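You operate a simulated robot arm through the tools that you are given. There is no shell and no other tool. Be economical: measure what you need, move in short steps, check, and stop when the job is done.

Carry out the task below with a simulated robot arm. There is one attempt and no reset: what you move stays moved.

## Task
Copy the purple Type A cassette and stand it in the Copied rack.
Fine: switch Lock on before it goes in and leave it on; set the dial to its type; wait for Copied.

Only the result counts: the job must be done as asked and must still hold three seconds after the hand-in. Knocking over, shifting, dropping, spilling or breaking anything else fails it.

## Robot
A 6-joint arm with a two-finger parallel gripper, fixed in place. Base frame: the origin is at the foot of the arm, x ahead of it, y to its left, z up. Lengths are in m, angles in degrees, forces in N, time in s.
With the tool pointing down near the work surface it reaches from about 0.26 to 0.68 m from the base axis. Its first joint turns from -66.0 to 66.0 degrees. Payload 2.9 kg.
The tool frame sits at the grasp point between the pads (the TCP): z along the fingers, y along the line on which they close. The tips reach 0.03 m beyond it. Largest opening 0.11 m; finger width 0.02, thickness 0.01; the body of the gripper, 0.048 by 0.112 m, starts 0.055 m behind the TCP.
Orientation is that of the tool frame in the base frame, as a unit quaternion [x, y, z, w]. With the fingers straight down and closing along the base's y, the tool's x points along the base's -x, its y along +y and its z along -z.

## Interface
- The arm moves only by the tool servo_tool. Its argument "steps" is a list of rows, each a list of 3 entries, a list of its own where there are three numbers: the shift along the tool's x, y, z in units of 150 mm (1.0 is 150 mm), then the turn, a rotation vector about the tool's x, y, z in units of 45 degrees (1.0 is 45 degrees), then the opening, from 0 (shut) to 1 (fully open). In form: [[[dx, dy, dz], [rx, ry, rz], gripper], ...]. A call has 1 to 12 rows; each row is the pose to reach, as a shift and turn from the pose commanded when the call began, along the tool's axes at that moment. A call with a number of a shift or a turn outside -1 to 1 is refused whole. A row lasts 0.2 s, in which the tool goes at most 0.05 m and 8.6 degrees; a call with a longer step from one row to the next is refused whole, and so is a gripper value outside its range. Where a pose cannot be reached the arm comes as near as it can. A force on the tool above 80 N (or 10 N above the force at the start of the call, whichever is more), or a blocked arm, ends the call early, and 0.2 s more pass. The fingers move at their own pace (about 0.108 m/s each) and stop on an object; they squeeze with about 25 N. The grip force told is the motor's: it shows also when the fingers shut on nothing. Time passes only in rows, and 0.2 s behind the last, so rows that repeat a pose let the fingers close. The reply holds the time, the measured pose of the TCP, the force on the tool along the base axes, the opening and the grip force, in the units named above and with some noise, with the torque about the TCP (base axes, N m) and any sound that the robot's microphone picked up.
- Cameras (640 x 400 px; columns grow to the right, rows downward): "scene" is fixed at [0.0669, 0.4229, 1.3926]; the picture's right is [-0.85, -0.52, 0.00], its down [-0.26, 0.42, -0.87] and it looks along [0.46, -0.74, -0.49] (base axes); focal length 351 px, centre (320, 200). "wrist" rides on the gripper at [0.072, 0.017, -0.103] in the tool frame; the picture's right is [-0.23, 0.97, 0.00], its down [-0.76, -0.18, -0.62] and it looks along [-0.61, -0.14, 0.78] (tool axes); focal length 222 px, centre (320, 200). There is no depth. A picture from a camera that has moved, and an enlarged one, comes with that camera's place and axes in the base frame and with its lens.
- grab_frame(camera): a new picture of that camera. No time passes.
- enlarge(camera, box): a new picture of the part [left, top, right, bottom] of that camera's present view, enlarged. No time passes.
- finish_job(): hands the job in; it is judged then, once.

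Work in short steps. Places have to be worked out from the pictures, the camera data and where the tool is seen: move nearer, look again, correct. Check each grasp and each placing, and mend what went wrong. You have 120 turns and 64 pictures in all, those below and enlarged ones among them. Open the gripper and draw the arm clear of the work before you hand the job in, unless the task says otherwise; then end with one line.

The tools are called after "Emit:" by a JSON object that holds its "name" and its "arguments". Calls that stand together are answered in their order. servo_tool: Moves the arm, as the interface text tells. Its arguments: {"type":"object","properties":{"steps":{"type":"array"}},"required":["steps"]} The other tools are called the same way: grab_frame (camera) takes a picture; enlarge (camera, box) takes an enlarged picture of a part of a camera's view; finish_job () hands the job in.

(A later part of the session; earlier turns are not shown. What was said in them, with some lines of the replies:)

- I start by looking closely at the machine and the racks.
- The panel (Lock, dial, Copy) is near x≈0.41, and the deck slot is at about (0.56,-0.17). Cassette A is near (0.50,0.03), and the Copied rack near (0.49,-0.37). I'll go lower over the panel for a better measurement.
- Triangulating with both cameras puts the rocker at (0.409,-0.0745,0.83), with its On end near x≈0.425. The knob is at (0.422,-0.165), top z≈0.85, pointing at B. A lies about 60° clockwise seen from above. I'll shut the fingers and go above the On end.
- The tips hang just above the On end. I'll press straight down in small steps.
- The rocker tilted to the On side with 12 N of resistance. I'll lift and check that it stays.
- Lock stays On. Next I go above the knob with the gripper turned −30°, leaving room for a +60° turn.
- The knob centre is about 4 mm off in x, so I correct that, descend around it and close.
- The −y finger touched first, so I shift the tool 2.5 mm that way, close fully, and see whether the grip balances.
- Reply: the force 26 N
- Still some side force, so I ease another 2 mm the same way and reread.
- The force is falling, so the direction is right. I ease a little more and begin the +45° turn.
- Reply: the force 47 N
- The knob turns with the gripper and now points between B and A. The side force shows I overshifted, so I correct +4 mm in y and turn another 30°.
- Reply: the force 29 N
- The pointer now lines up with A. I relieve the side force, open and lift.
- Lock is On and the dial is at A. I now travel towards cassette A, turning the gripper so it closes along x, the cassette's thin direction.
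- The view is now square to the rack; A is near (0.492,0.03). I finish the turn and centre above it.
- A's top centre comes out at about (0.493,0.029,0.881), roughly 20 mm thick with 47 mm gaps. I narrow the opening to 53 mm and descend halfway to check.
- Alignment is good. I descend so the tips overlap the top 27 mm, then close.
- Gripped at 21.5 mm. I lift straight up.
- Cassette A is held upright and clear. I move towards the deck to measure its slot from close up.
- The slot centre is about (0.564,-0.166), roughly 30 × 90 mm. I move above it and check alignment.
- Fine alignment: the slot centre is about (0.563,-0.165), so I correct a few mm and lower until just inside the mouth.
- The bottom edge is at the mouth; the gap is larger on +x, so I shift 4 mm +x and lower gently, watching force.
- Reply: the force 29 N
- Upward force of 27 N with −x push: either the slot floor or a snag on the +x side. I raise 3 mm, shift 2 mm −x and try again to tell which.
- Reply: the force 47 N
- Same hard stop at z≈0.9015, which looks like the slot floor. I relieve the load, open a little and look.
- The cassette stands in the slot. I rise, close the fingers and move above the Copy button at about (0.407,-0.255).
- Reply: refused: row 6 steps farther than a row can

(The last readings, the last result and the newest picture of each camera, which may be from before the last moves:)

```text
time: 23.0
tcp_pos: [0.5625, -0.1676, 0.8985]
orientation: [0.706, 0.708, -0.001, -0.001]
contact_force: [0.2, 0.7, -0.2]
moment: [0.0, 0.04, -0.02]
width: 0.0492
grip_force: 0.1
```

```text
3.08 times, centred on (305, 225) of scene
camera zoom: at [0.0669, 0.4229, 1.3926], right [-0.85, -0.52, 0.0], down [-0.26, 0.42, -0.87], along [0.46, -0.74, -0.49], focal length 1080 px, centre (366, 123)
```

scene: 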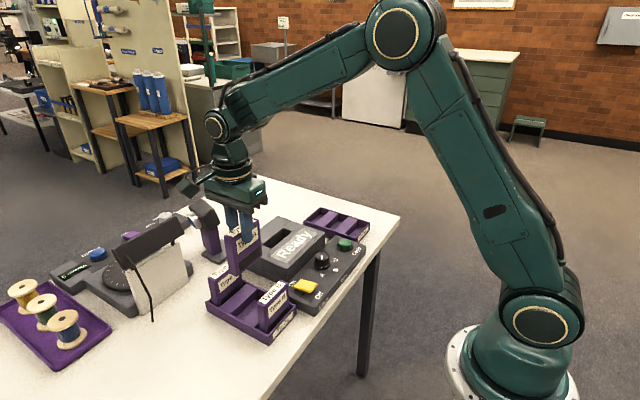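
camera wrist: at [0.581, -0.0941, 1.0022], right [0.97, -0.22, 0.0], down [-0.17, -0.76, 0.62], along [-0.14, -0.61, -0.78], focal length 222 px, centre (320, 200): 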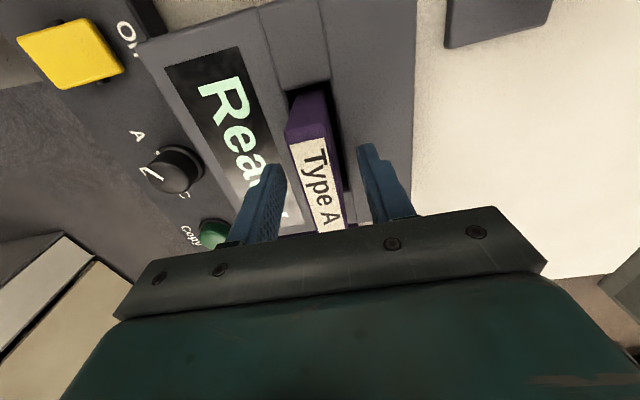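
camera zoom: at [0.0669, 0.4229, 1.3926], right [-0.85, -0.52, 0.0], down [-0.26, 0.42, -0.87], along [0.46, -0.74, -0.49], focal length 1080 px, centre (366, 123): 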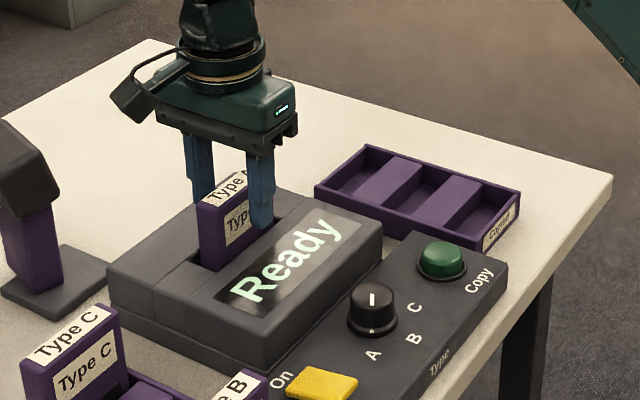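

A row was too long, so the call was refused and nothing moved. I send the same path in smaller rows.

Emit:
{"name": "servo_tool", "arguments": {"steps": [[[0, 0, -0.3], [0, 0, 0], 0.45], [[0, 0, -0.6], [0, 0, 0], 0.45], [[-0.1, -0.2, -0.6], [0, 0, 0], 0], [[-0.2, -0.4, -0.6], [0, 0, 0], 0], [[-0.3, -0.6, -0.6], [0, 0, 0], 0], [[-0.45, -0.8, -0.5], [0, 0, 0], 0], [[-0.587, -0.99, -0.35], [0, 0, 0], 0], [[-0.587, -0.99, -0.1], [0, 0, 0], 0]]}}

Emit:
{"name": "enlarge", "arguments": {"camera": "scene", "box": [240, 160, 370, 290]}}

Emit:
{"name": "grab_frame", "arguments": {"camera": "wrist"}}

```text
time: 24.8
tcp_pos: [0.4149, -0.2565, 0.9154]
orientation: [0.705, 0.709, 0.001, 0.0]
contact_force: [0.0, 0.8, -0.1]
moment: [-0.01, 0.01, 0.02]
width: 0.0
grip_force: 25.3
```

```text
3.08 times, centred on (305, 225) of scene
camera zoom: at [0.0669, 0.4229, 1.3926], right [-0.85, -0.52, 0.0], down [-0.26, 0.42, -0.87], along [0.46, -0.74, -0.49], focal length 1080 px, centre (366, 123)
```

zoom: 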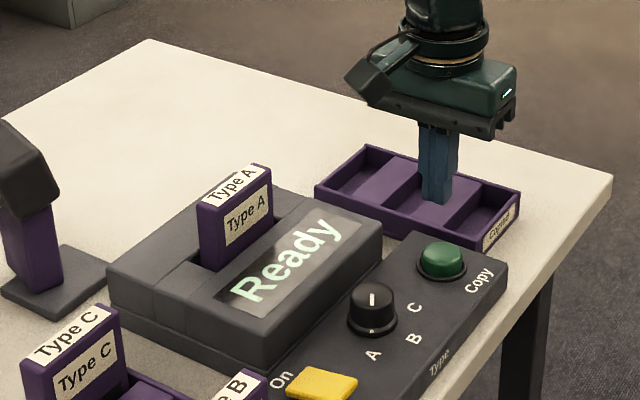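

```text
20 pictures are left
camera wrist: at [0.4315, -0.1819, 1.0189], right [0.97, -0.22, 0.0], down [-0.18, -0.76, 0.62], along [-0.14, -0.61, -0.78], focal length 222 px, centre (320, 200)
```

wrist: 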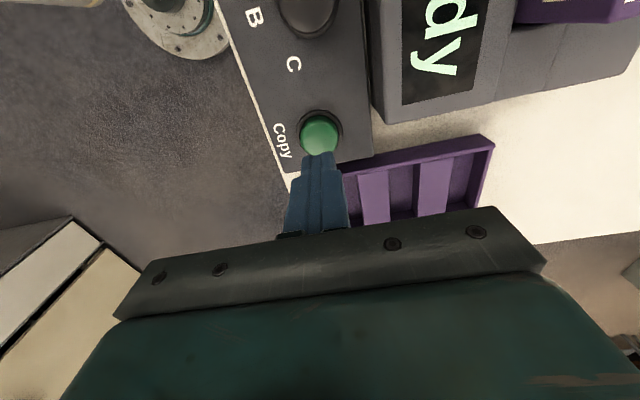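

The cassette stays upright and the tips are over the button. I press down gently in small steps.

Emit:
{"name": "servo_tool", "arguments": {"steps": [[[0, -0.015, 0.15], [0, 0, 0], 0], [[0, -0.015, 0.27], [0, 0, 0], 0], [[0, -0.015, 0.31], [0, 0, 0], 0], [[0, -0.015, 0.34], [0, 0, 0], 0], [[0, -0.015, 0.37], [0, 0, 0], 0], [[0, -0.015, 0.39], [0, 0, 0], 0]]}}

Emit:
{"name": "enlarge", "arguments": {"camera": "scene", "box": [240, 160, 370, 290]}}

```text
time: 26.2
tcp_pos: [0.4146, -0.2566, 0.8569]
orientation: [0.705, 0.709, -0.001, 0.0]
contact_force: [0.5, 0.3, 0.7]
moment: [-0.05, -0.03, 0.04]
width: 0.0
grip_force: 24.9
```

```text
3.08 times, centred on (305, 225) of scene
camera zoom: at [0.0669, 0.4229, 1.3926], right [-0.85, -0.52, 0.0], down [-0.26, 0.42, -0.87], along [0.46, -0.74, -0.49], focal length 1080 px, centre (366, 123)
```

zoom: 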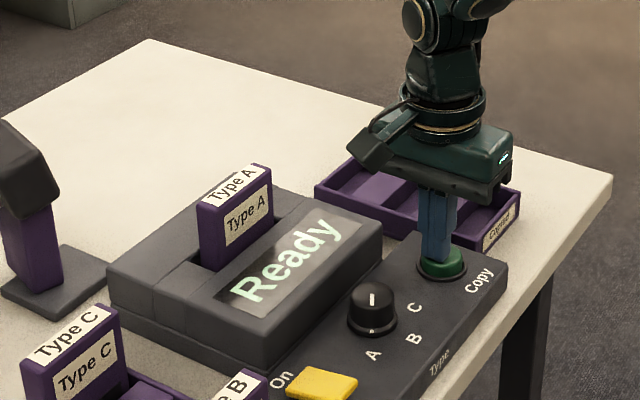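

No contact force yet (0.7 N); the tips are right at the button top. I press a few mm further.

Emit:
{"name": "servo_tool", "arguments": {"steps": [[[0, 0, 0.02], [0, 0, 0], 0], [[0, 0, 0.04], [0, 0, 0], 0], [[0, 0, 0.06], [0, 0, 0], 0], [[0, 0, 0.06], [0, 0, 0], 0]]}}

Emit:
{"name": "enlarge", "arguments": {"camera": "scene", "box": [240, 160, 370, 290]}}

```text
time: 27.2
tcp_pos: [0.4137, -0.2574, 0.8471]
orientation: [0.706, 0.708, -0.001, 0.001]
contact_force: [-4.8, 3.7, 29.4]
moment: [-0.13, 0.2, -0.14]
width: 0.0
grip_force: 24.3
heard: click
```

```text
3.08 times, centred on (305, 225) of scene
camera zoom: at [0.0664, 0.4233, 1.3925], right [-0.85, -0.52, 0.0], down [-0.26, 0.42, -0.87], along [0.46, -0.74, -0.49], focal length 1080 px, centre (366, 123)
```

zoom: 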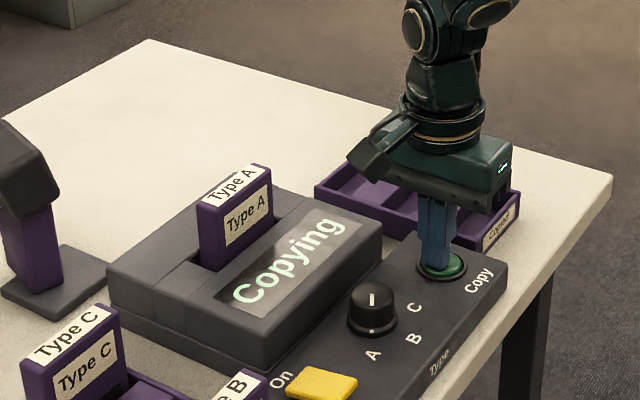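

It clicked and shows "Copying". I rise and use the waiting time to look at the Copied rack from above.

Emit:
{"name": "servo_tool", "arguments": {"steps": [[[0, 0, -0.3], [0, 0, 0], 0], [[0, 0, -0.6], [0, 0, 0], 0], [[0, 0, -0.9], [0, 0, 0], 0], [[-0.2, 0.2, -1.0], [0, 0, 0], 0.2], [[-0.4, 0.4, -1.0], [0, 0, 0], 0.4], [[-0.45, 0.53, -1.0], [0, 0, 0], 0.48]]}}

Emit:
{"name": "grab_frame", "arguments": {"camera": "wrist"}}

Emit:
{"name": "enlarge", "arguments": {"camera": "scene", "box": [240, 160, 390, 290]}}

```text
time: 28.6
tcp_pos: [0.4935, -0.3241, 0.9965]
orientation: [0.706, 0.709, -0.001, 0.0]
contact_force: [0.2, -0.4, 0.8]
moment: [0.0, -0.01, -0.01]
width: 0.053
grip_force: 0.1
```

```text
17 pictures are left
camera wrist: at [0.5102, -0.2504, 1.1005], right [0.97, -0.22, 0.0], down [-0.18, -0.76, 0.62], along [-0.14, -0.61, -0.78], focal length 222 px, centre (320, 200)
```

wrist: 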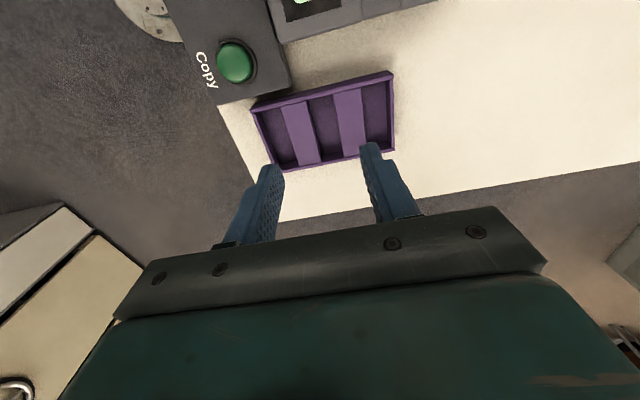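

```text
3.08 times, centred on (315, 225) of scene
camera zoom: at [0.067, 0.4229, 1.3926], right [-0.85, -0.52, 0.0], down [-0.26, 0.42, -0.87], along [0.46, -0.74, -0.49], focal length 1080 px, centre (335, 123)
```

zoom: 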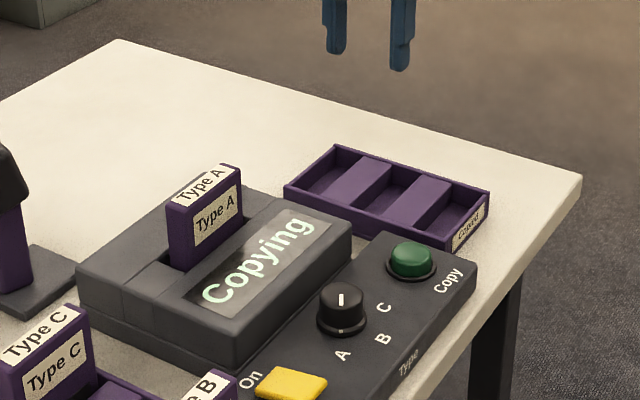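

Emit:
{"name": "enlarge", "arguments": {"camera": "wrist", "box": [230, 60, 410, 180]}}

```text
3.33 times, centred on (320, 120) of wrist
camera zoom: at [0.5102, -0.2504, 1.1005], right [0.97, -0.22, 0.0], down [-0.18, -0.76, 0.62], along [-0.14, -0.61, -0.78], focal length 740 px, centre (320, 467)
```

zoom: 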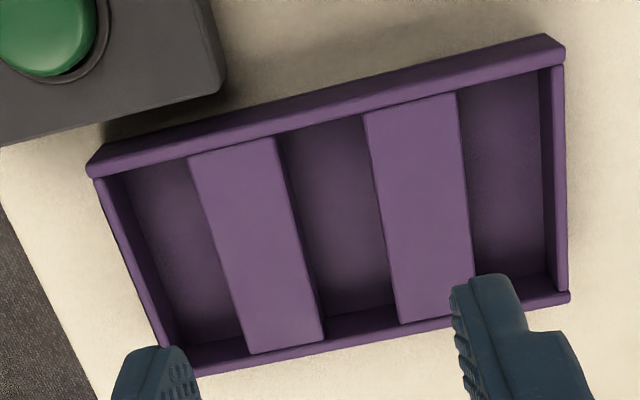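

The middle bay of the Copied rack centres at about (0.492,-0.364), bay ~30–35 mm wide. I return above the cassette while copying continues.

Emit:
{"name": "servo_tool", "arguments": {"steps": [[[0.2, 0.1, 0], [0, 0, 0], 0.48], [[0.4, 0.2, 0], [0, 0, 0], 0.48], [[0.6, 0.3, 0], [0, 0, 0], 0.48], [[0.8, 0.4, 0], [0, 0, 0], 0.48], [[0.99, 0.46, 0], [0, 0, 0], 0.48], [[0.99, 0.46, 0], [0, 0, 0], 0.48], [[0.99, 0.46, 0], [0, 0, 0], 0.48], [[0.99, 0.46, 0], [0, 0, 0], 0.48], [[0.99, 0.46, 0], [0, 0, 0], 0.48], [[0.99, 0.46, 0], [0, 0, 0], 0.48], [[0.99, 0.46, 0], [0, 0, 0], 0.48], [[0.99, 0.46, 0], [0, 0, 0], 0.48]]}}

Emit:
{"name": "grab_frame", "arguments": {"camera": "wrist"}}

```text
time: 31.2
tcp_pos: [0.5611, -0.1732, 0.996]
orientation: [0.705, 0.709, 0.001, 0.001]
contact_force: [1.0, -0.4, 1.0]
moment: [-0.01, 0.03, 0.02]
width: 0.053
grip_force: 0.1
```

```text
14 pictures are left
camera wrist: at [0.5771, -0.0989, 1.1002], right [0.97, -0.22, 0.0], down [-0.18, -0.76, 0.62], along [-0.14, -0.61, -0.78], focal length 222 px, centre (320, 200)
```

wrist: 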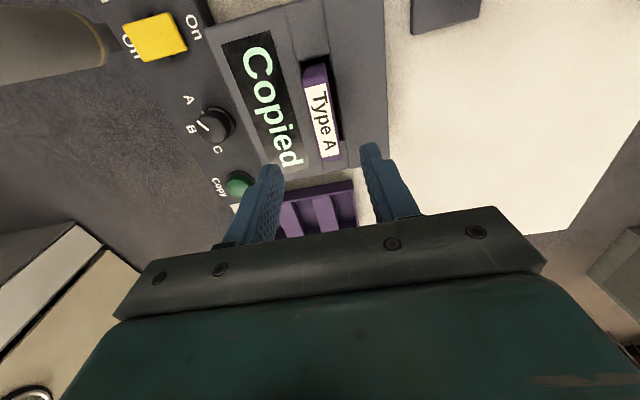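

It shows "Copied". I lower over the cassette to the same grip pose and close.

Emit:
{"name": "servo_tool", "arguments": {"steps": [[[0.037, 0.008, 0.2], [0, 0, 0], 0.48], [[0.037, 0.008, 0.4], [0, 0, 0], 0.48], [[0.037, 0.008, 0.55], [0, 0, 0], 0.48], [[0.037, 0.008, 0.64], [0, 0, 0], 0.48], [[0.037, 0.008, 0.64], [0, 0, 0], 0.1], [[0.037, 0.008, 0.64], [0, 0, 0], 0.1], [[0.037, 0.008, 0.64], [0, 0, 0], 0.1]]}}

Emit:
{"name": "grab_frame", "arguments": {"camera": "wrist"}}

```text
time: 32.8
tcp_pos: [0.5616, -0.1704, 0.9001]
orientation: [0.706, 0.708, 0.0, 0.0]
contact_force: [0.6, -0.2, -0.7]
moment: [0.01, 0.01, 0.01]
width: 0.0217
grip_force: 24.5
```

```text
13 pictures are left
camera wrist: at [0.5787, -0.0962, 1.0041], right [0.97, -0.22, 0.0], down [-0.17, -0.76, 0.62], along [-0.14, -0.61, -0.78], focal length 222 px, centre (320, 200)
```

wrist: 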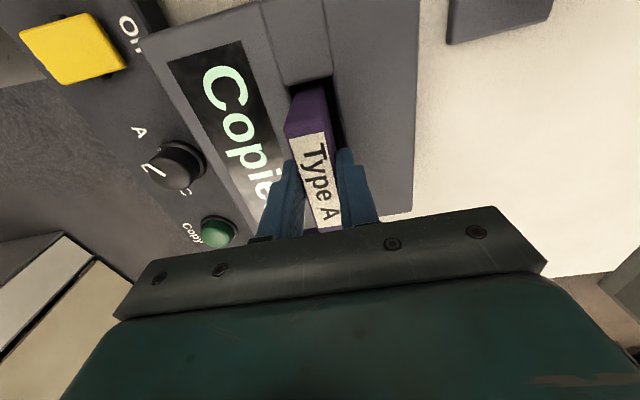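

Gripped evenly. I lift straight out, watching the force.

Emit:
{"name": "servo_tool", "arguments": {"steps": [[[0, 0, -0.05], [0, 0, 0], 0.1], [[0, 0, -0.15], [0, 0, 0], 0.1], [[0, 0, -0.35], [0, 0, 0], 0.1], [[0, 0, -0.6], [0, 0, 0], 0.1], [[0, 0, -0.8], [0, 0, 0], 0.1]]}}

```text
time: 34.0
tcp_pos: [0.5623, -0.1693, 1.0207]
orientation: [0.706, 0.708, 0.0, 0.001]
contact_force: [-1.0, -0.4, -2.1]
moment: [-0.04, -0.01, -0.01]
width: 0.0215
grip_force: 25.4
```

The cassette is out with no snag. I carry it to the Copied rack in two stages.

Emit:
{"name": "servo_tool", "arguments": {"steps": [[[-0.22, -0.12, 0], [0, 0, 0], 0.1], [[-0.45, -0.23, 0], [0, 0, 0], 0.1], [[-0.67, -0.35, 0], [0, 0, 0], 0.1], [[-0.9, -0.45, 0], [0, 0, 0], 0.1]]}}

Emit:
{"name": "enlarge", "arguments": {"camera": "wrist", "box": [220, 60, 440, 220]}}

```text
time: 35.0
tcp_pos: [0.4946, -0.3045, 1.0186]
orientation: [0.705, 0.709, 0.0, 0.0]
contact_force: [-0.2, 0.4, -2.9]
moment: [0.02, 0.03, 0.0]
width: 0.0216
grip_force: 25.1
```

```text
2.50 times, centred on (330, 140) of wrist
camera zoom: at [0.5115, -0.231, 1.1218], right [0.97, -0.22, 0.0], down [-0.17, -0.76, 0.62], along [-0.14, -0.61, -0.78], focal length 555 px, centre (295, 350)
```

zoom: 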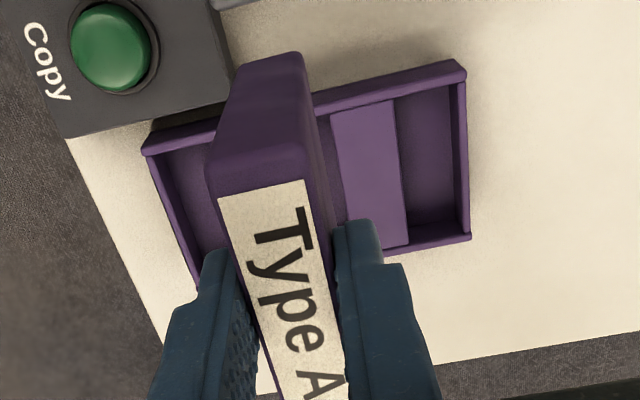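

Bay edges are again at x≈0.475 and 0.510, centre 0.4925. I move over the bay and lower to just above the rim.

Emit:
{"name": "servo_tool", "arguments": {"steps": [[[-0.2, -0.014, 0], [0, 0, 0], 0.1], [[-0.39, -0.014, 0], [0, 0, 0], 0.1], [[-0.39, -0.014, 0.2], [0, 0, 0], 0.1], [[-0.39, -0.014, 0.4], [0, 0, 0], 0.1], [[-0.39, -0.014, 0.6], [0, 0, 0], 0.1]]}}

Emit:
{"name": "enlarge", "arguments": {"camera": "wrist", "box": [220, 60, 440, 220]}}

Emit:
{"name": "enlarge", "arguments": {"camera": "scene", "box": [280, 140, 390, 260]}}

```text
time: 36.2
tcp_pos: [0.4933, -0.363, 0.9285]
orientation: [0.706, 0.709, 0.001, 0.0]
contact_force: [-0.2, 0.5, -2.0]
moment: [0.0, 0.02, -0.01]
width: 0.0219
grip_force: 25.2
```

```text
2.50 times, centred on (330, 140) of wrist
camera zoom: at [0.5091, -0.2895, 1.0322], right [0.97, -0.22, 0.0], down [-0.18, -0.76, 0.62], along [-0.14, -0.61, -0.78], focal length 555 px, centre (295, 350)
```

zoom: 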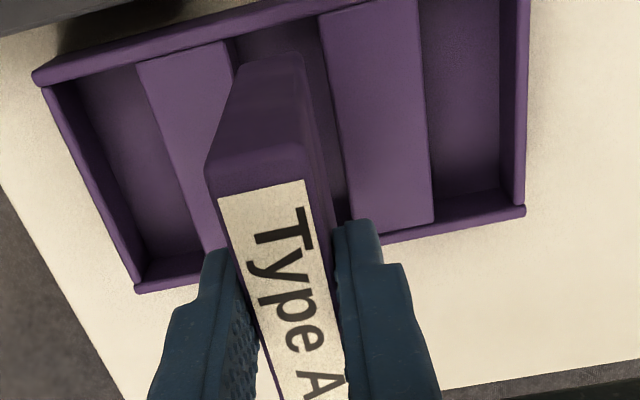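

```text
3.33 times, centred on (335, 200) of scene
camera zoom: at [0.067, 0.4229, 1.3926], right [-0.85, -0.52, 0.0], down [-0.26, 0.42, -0.87], along [0.46, -0.74, -0.49], focal length 1170 px, centre (270, 200)
```

zoom: 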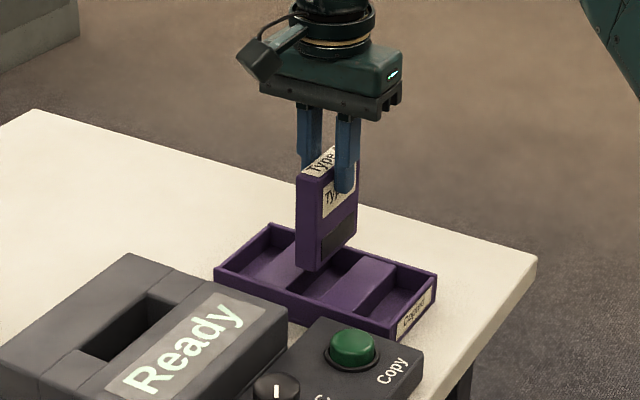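

Aligned within about 1.5 mm. I lower into the bay in small steps to just above the floor.

Emit:
{"name": "servo_tool", "arguments": {"steps": [[[0, -0.008, 0.07], [0, 0, 0], 0.1], [[0, -0.008, 0.14], [0, 0, 0], 0.1], [[0, -0.008, 0.2], [0, 0, 0], 0.1], [[0, -0.008, 0.25], [0, 0, 0], 0.1], [[0, -0.008, 0.28], [0, 0, 0], 0.1]]}}

Emit:
{"name": "enlarge", "arguments": {"camera": "scene", "box": [280, 140, 390, 260]}}

```text
time: 37.4
tcp_pos: [0.4918, -0.3617, 0.887]
orientation: [0.705, 0.709, 0.0, 0.001]
contact_force: [0.0, 0.2, -1.5]
moment: [0.0, 0.0, -0.02]
width: 0.0218
grip_force: 25.6
```

```text
3.33 times, centred on (335, 200) of scene
camera zoom: at [0.067, 0.4229, 1.3926], right [-0.85, -0.52, 0.0], down [-0.26, 0.42, -0.87], along [0.46, -0.74, -0.49], focal length 1170 px, centre (270, 200)
```

zoom: 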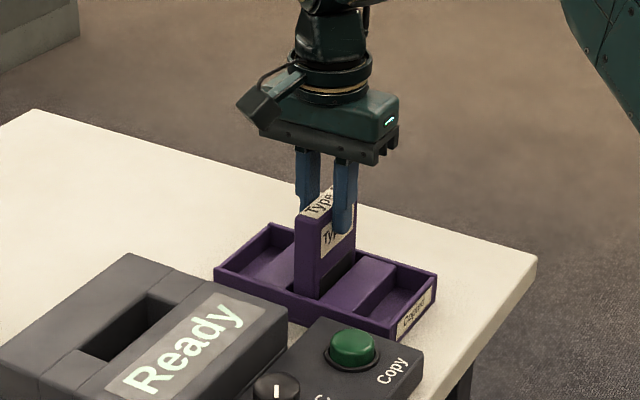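

No contact yet and it sits well within the bay. I lower until it touches the floor.

Emit:
{"name": "servo_tool", "arguments": {"steps": [[[0, 0, 0.015], [0, 0, 0], 0.1], [[0, 0, 0.03], [0, 0, 0], 0.1], [[0, 0, 0.04], [0, 0, 0], 0.1]]}}

```text
time: 38.2
tcp_pos: [0.4919, -0.3626, 0.8822]
orientation: [0.706, 0.709, -0.001, -0.001]
contact_force: [-0.2, 0.2, -2.7]
moment: [0.05, -0.04, 0.02]
width: 0.0217
grip_force: 25.3
```

Emit:
{"name": "servo_tool", "arguments": {"steps": [[[0, 0, 0.012], [0, 0, 0], 0.1], [[0, 0, 0.024], [0, 0, 0], 0.1]]}}

```text
time: 38.8
tcp_pos: [0.4921, -0.3632, 0.8814]
orientation: [0.707, 0.707, 0.0, 0.002]
contact_force: [-2.4, 2.5, 17.9]
moment: [0.08, 0.4, 0.0]
width: 0.022
grip_force: 24.9
```

The cassette is seated (18 N up at z≈0.881, as expected from the pick height). I ease the load, open and rise.

Emit:
{"name": "servo_tool", "arguments": {"steps": [[[0, 0, -0.02], [0, 0, 0], 0.1], [[0, 0, -0.02], [0, 0, 0], 0.3], [[0, 0, -0.02], [0, 0, 0], 0.45], [[0, 0, -0.2], [0, 0, 0], 0.45], [[0, 0, -0.5], [0, 0, 0], 0.45], [[0, 0, -0.8], [0, 0, 0], 0.45], [[0.2, -0.1, -1.0], [0, 0, 0], 0.45]]}}

Emit:
{"name": "enlarge", "arguments": {"camera": "scene", "box": [200, 160, 400, 350]}}

Emit:
{"name": "grab_frame", "arguments": {"camera": "wrist"}}

```text
time: 40.4
tcp_pos: [0.4765, -0.333, 1.0285]
orientation: [0.706, 0.708, 0.0, -0.001]
contact_force: [0.0, -1.1, 0.0]
moment: [0.01, -0.01, 0.0]
width: 0.0496
grip_force: 0.0
```

```text
2.11 times, centred on (300, 255) of scene
camera zoom: at [0.067, 0.4229, 1.3925], right [-0.85, -0.52, 0.0], down [-0.26, 0.42, -0.87], along [0.46, -0.74, -0.49], focal length 739 px, centre (362, 84)
```

zoom: 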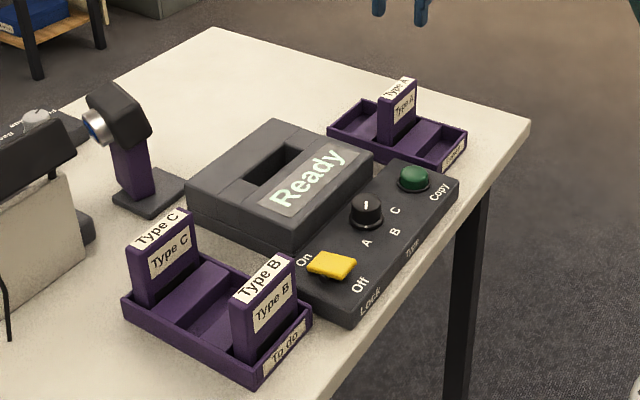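

```text
7 pictures are left
camera wrist: at [0.493, -0.2587, 1.1315], right [0.97, -0.22, 0.0], down [-0.17, -0.76, 0.62], along [-0.14, -0.61, -0.78], focal length 222 px, centre (320, 200)
```

wrist: 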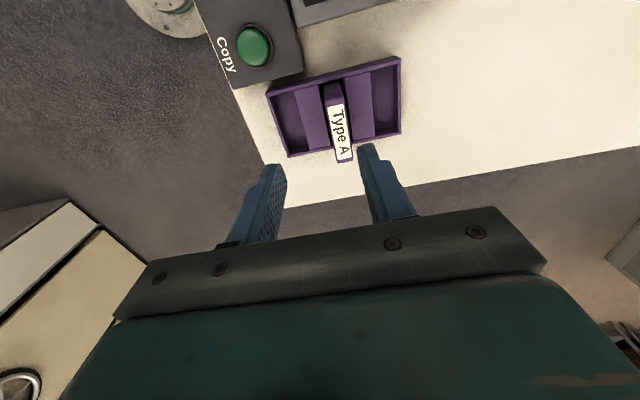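

The cassette stands upright in the Copied rack, Lock is still On, the dial is at A, and the other cassettes haven't moved. The arm is clear and the gripper open, so I hand in.

Emit:
{"name": "finish_job", "arguments": {}}

```text
The job is handed in.
```

The purple Type A cassette was copied (Lock on, dial at A, display showed "Copied") and now stands upright in the middle bay of the Copied rack, with the job handed in.
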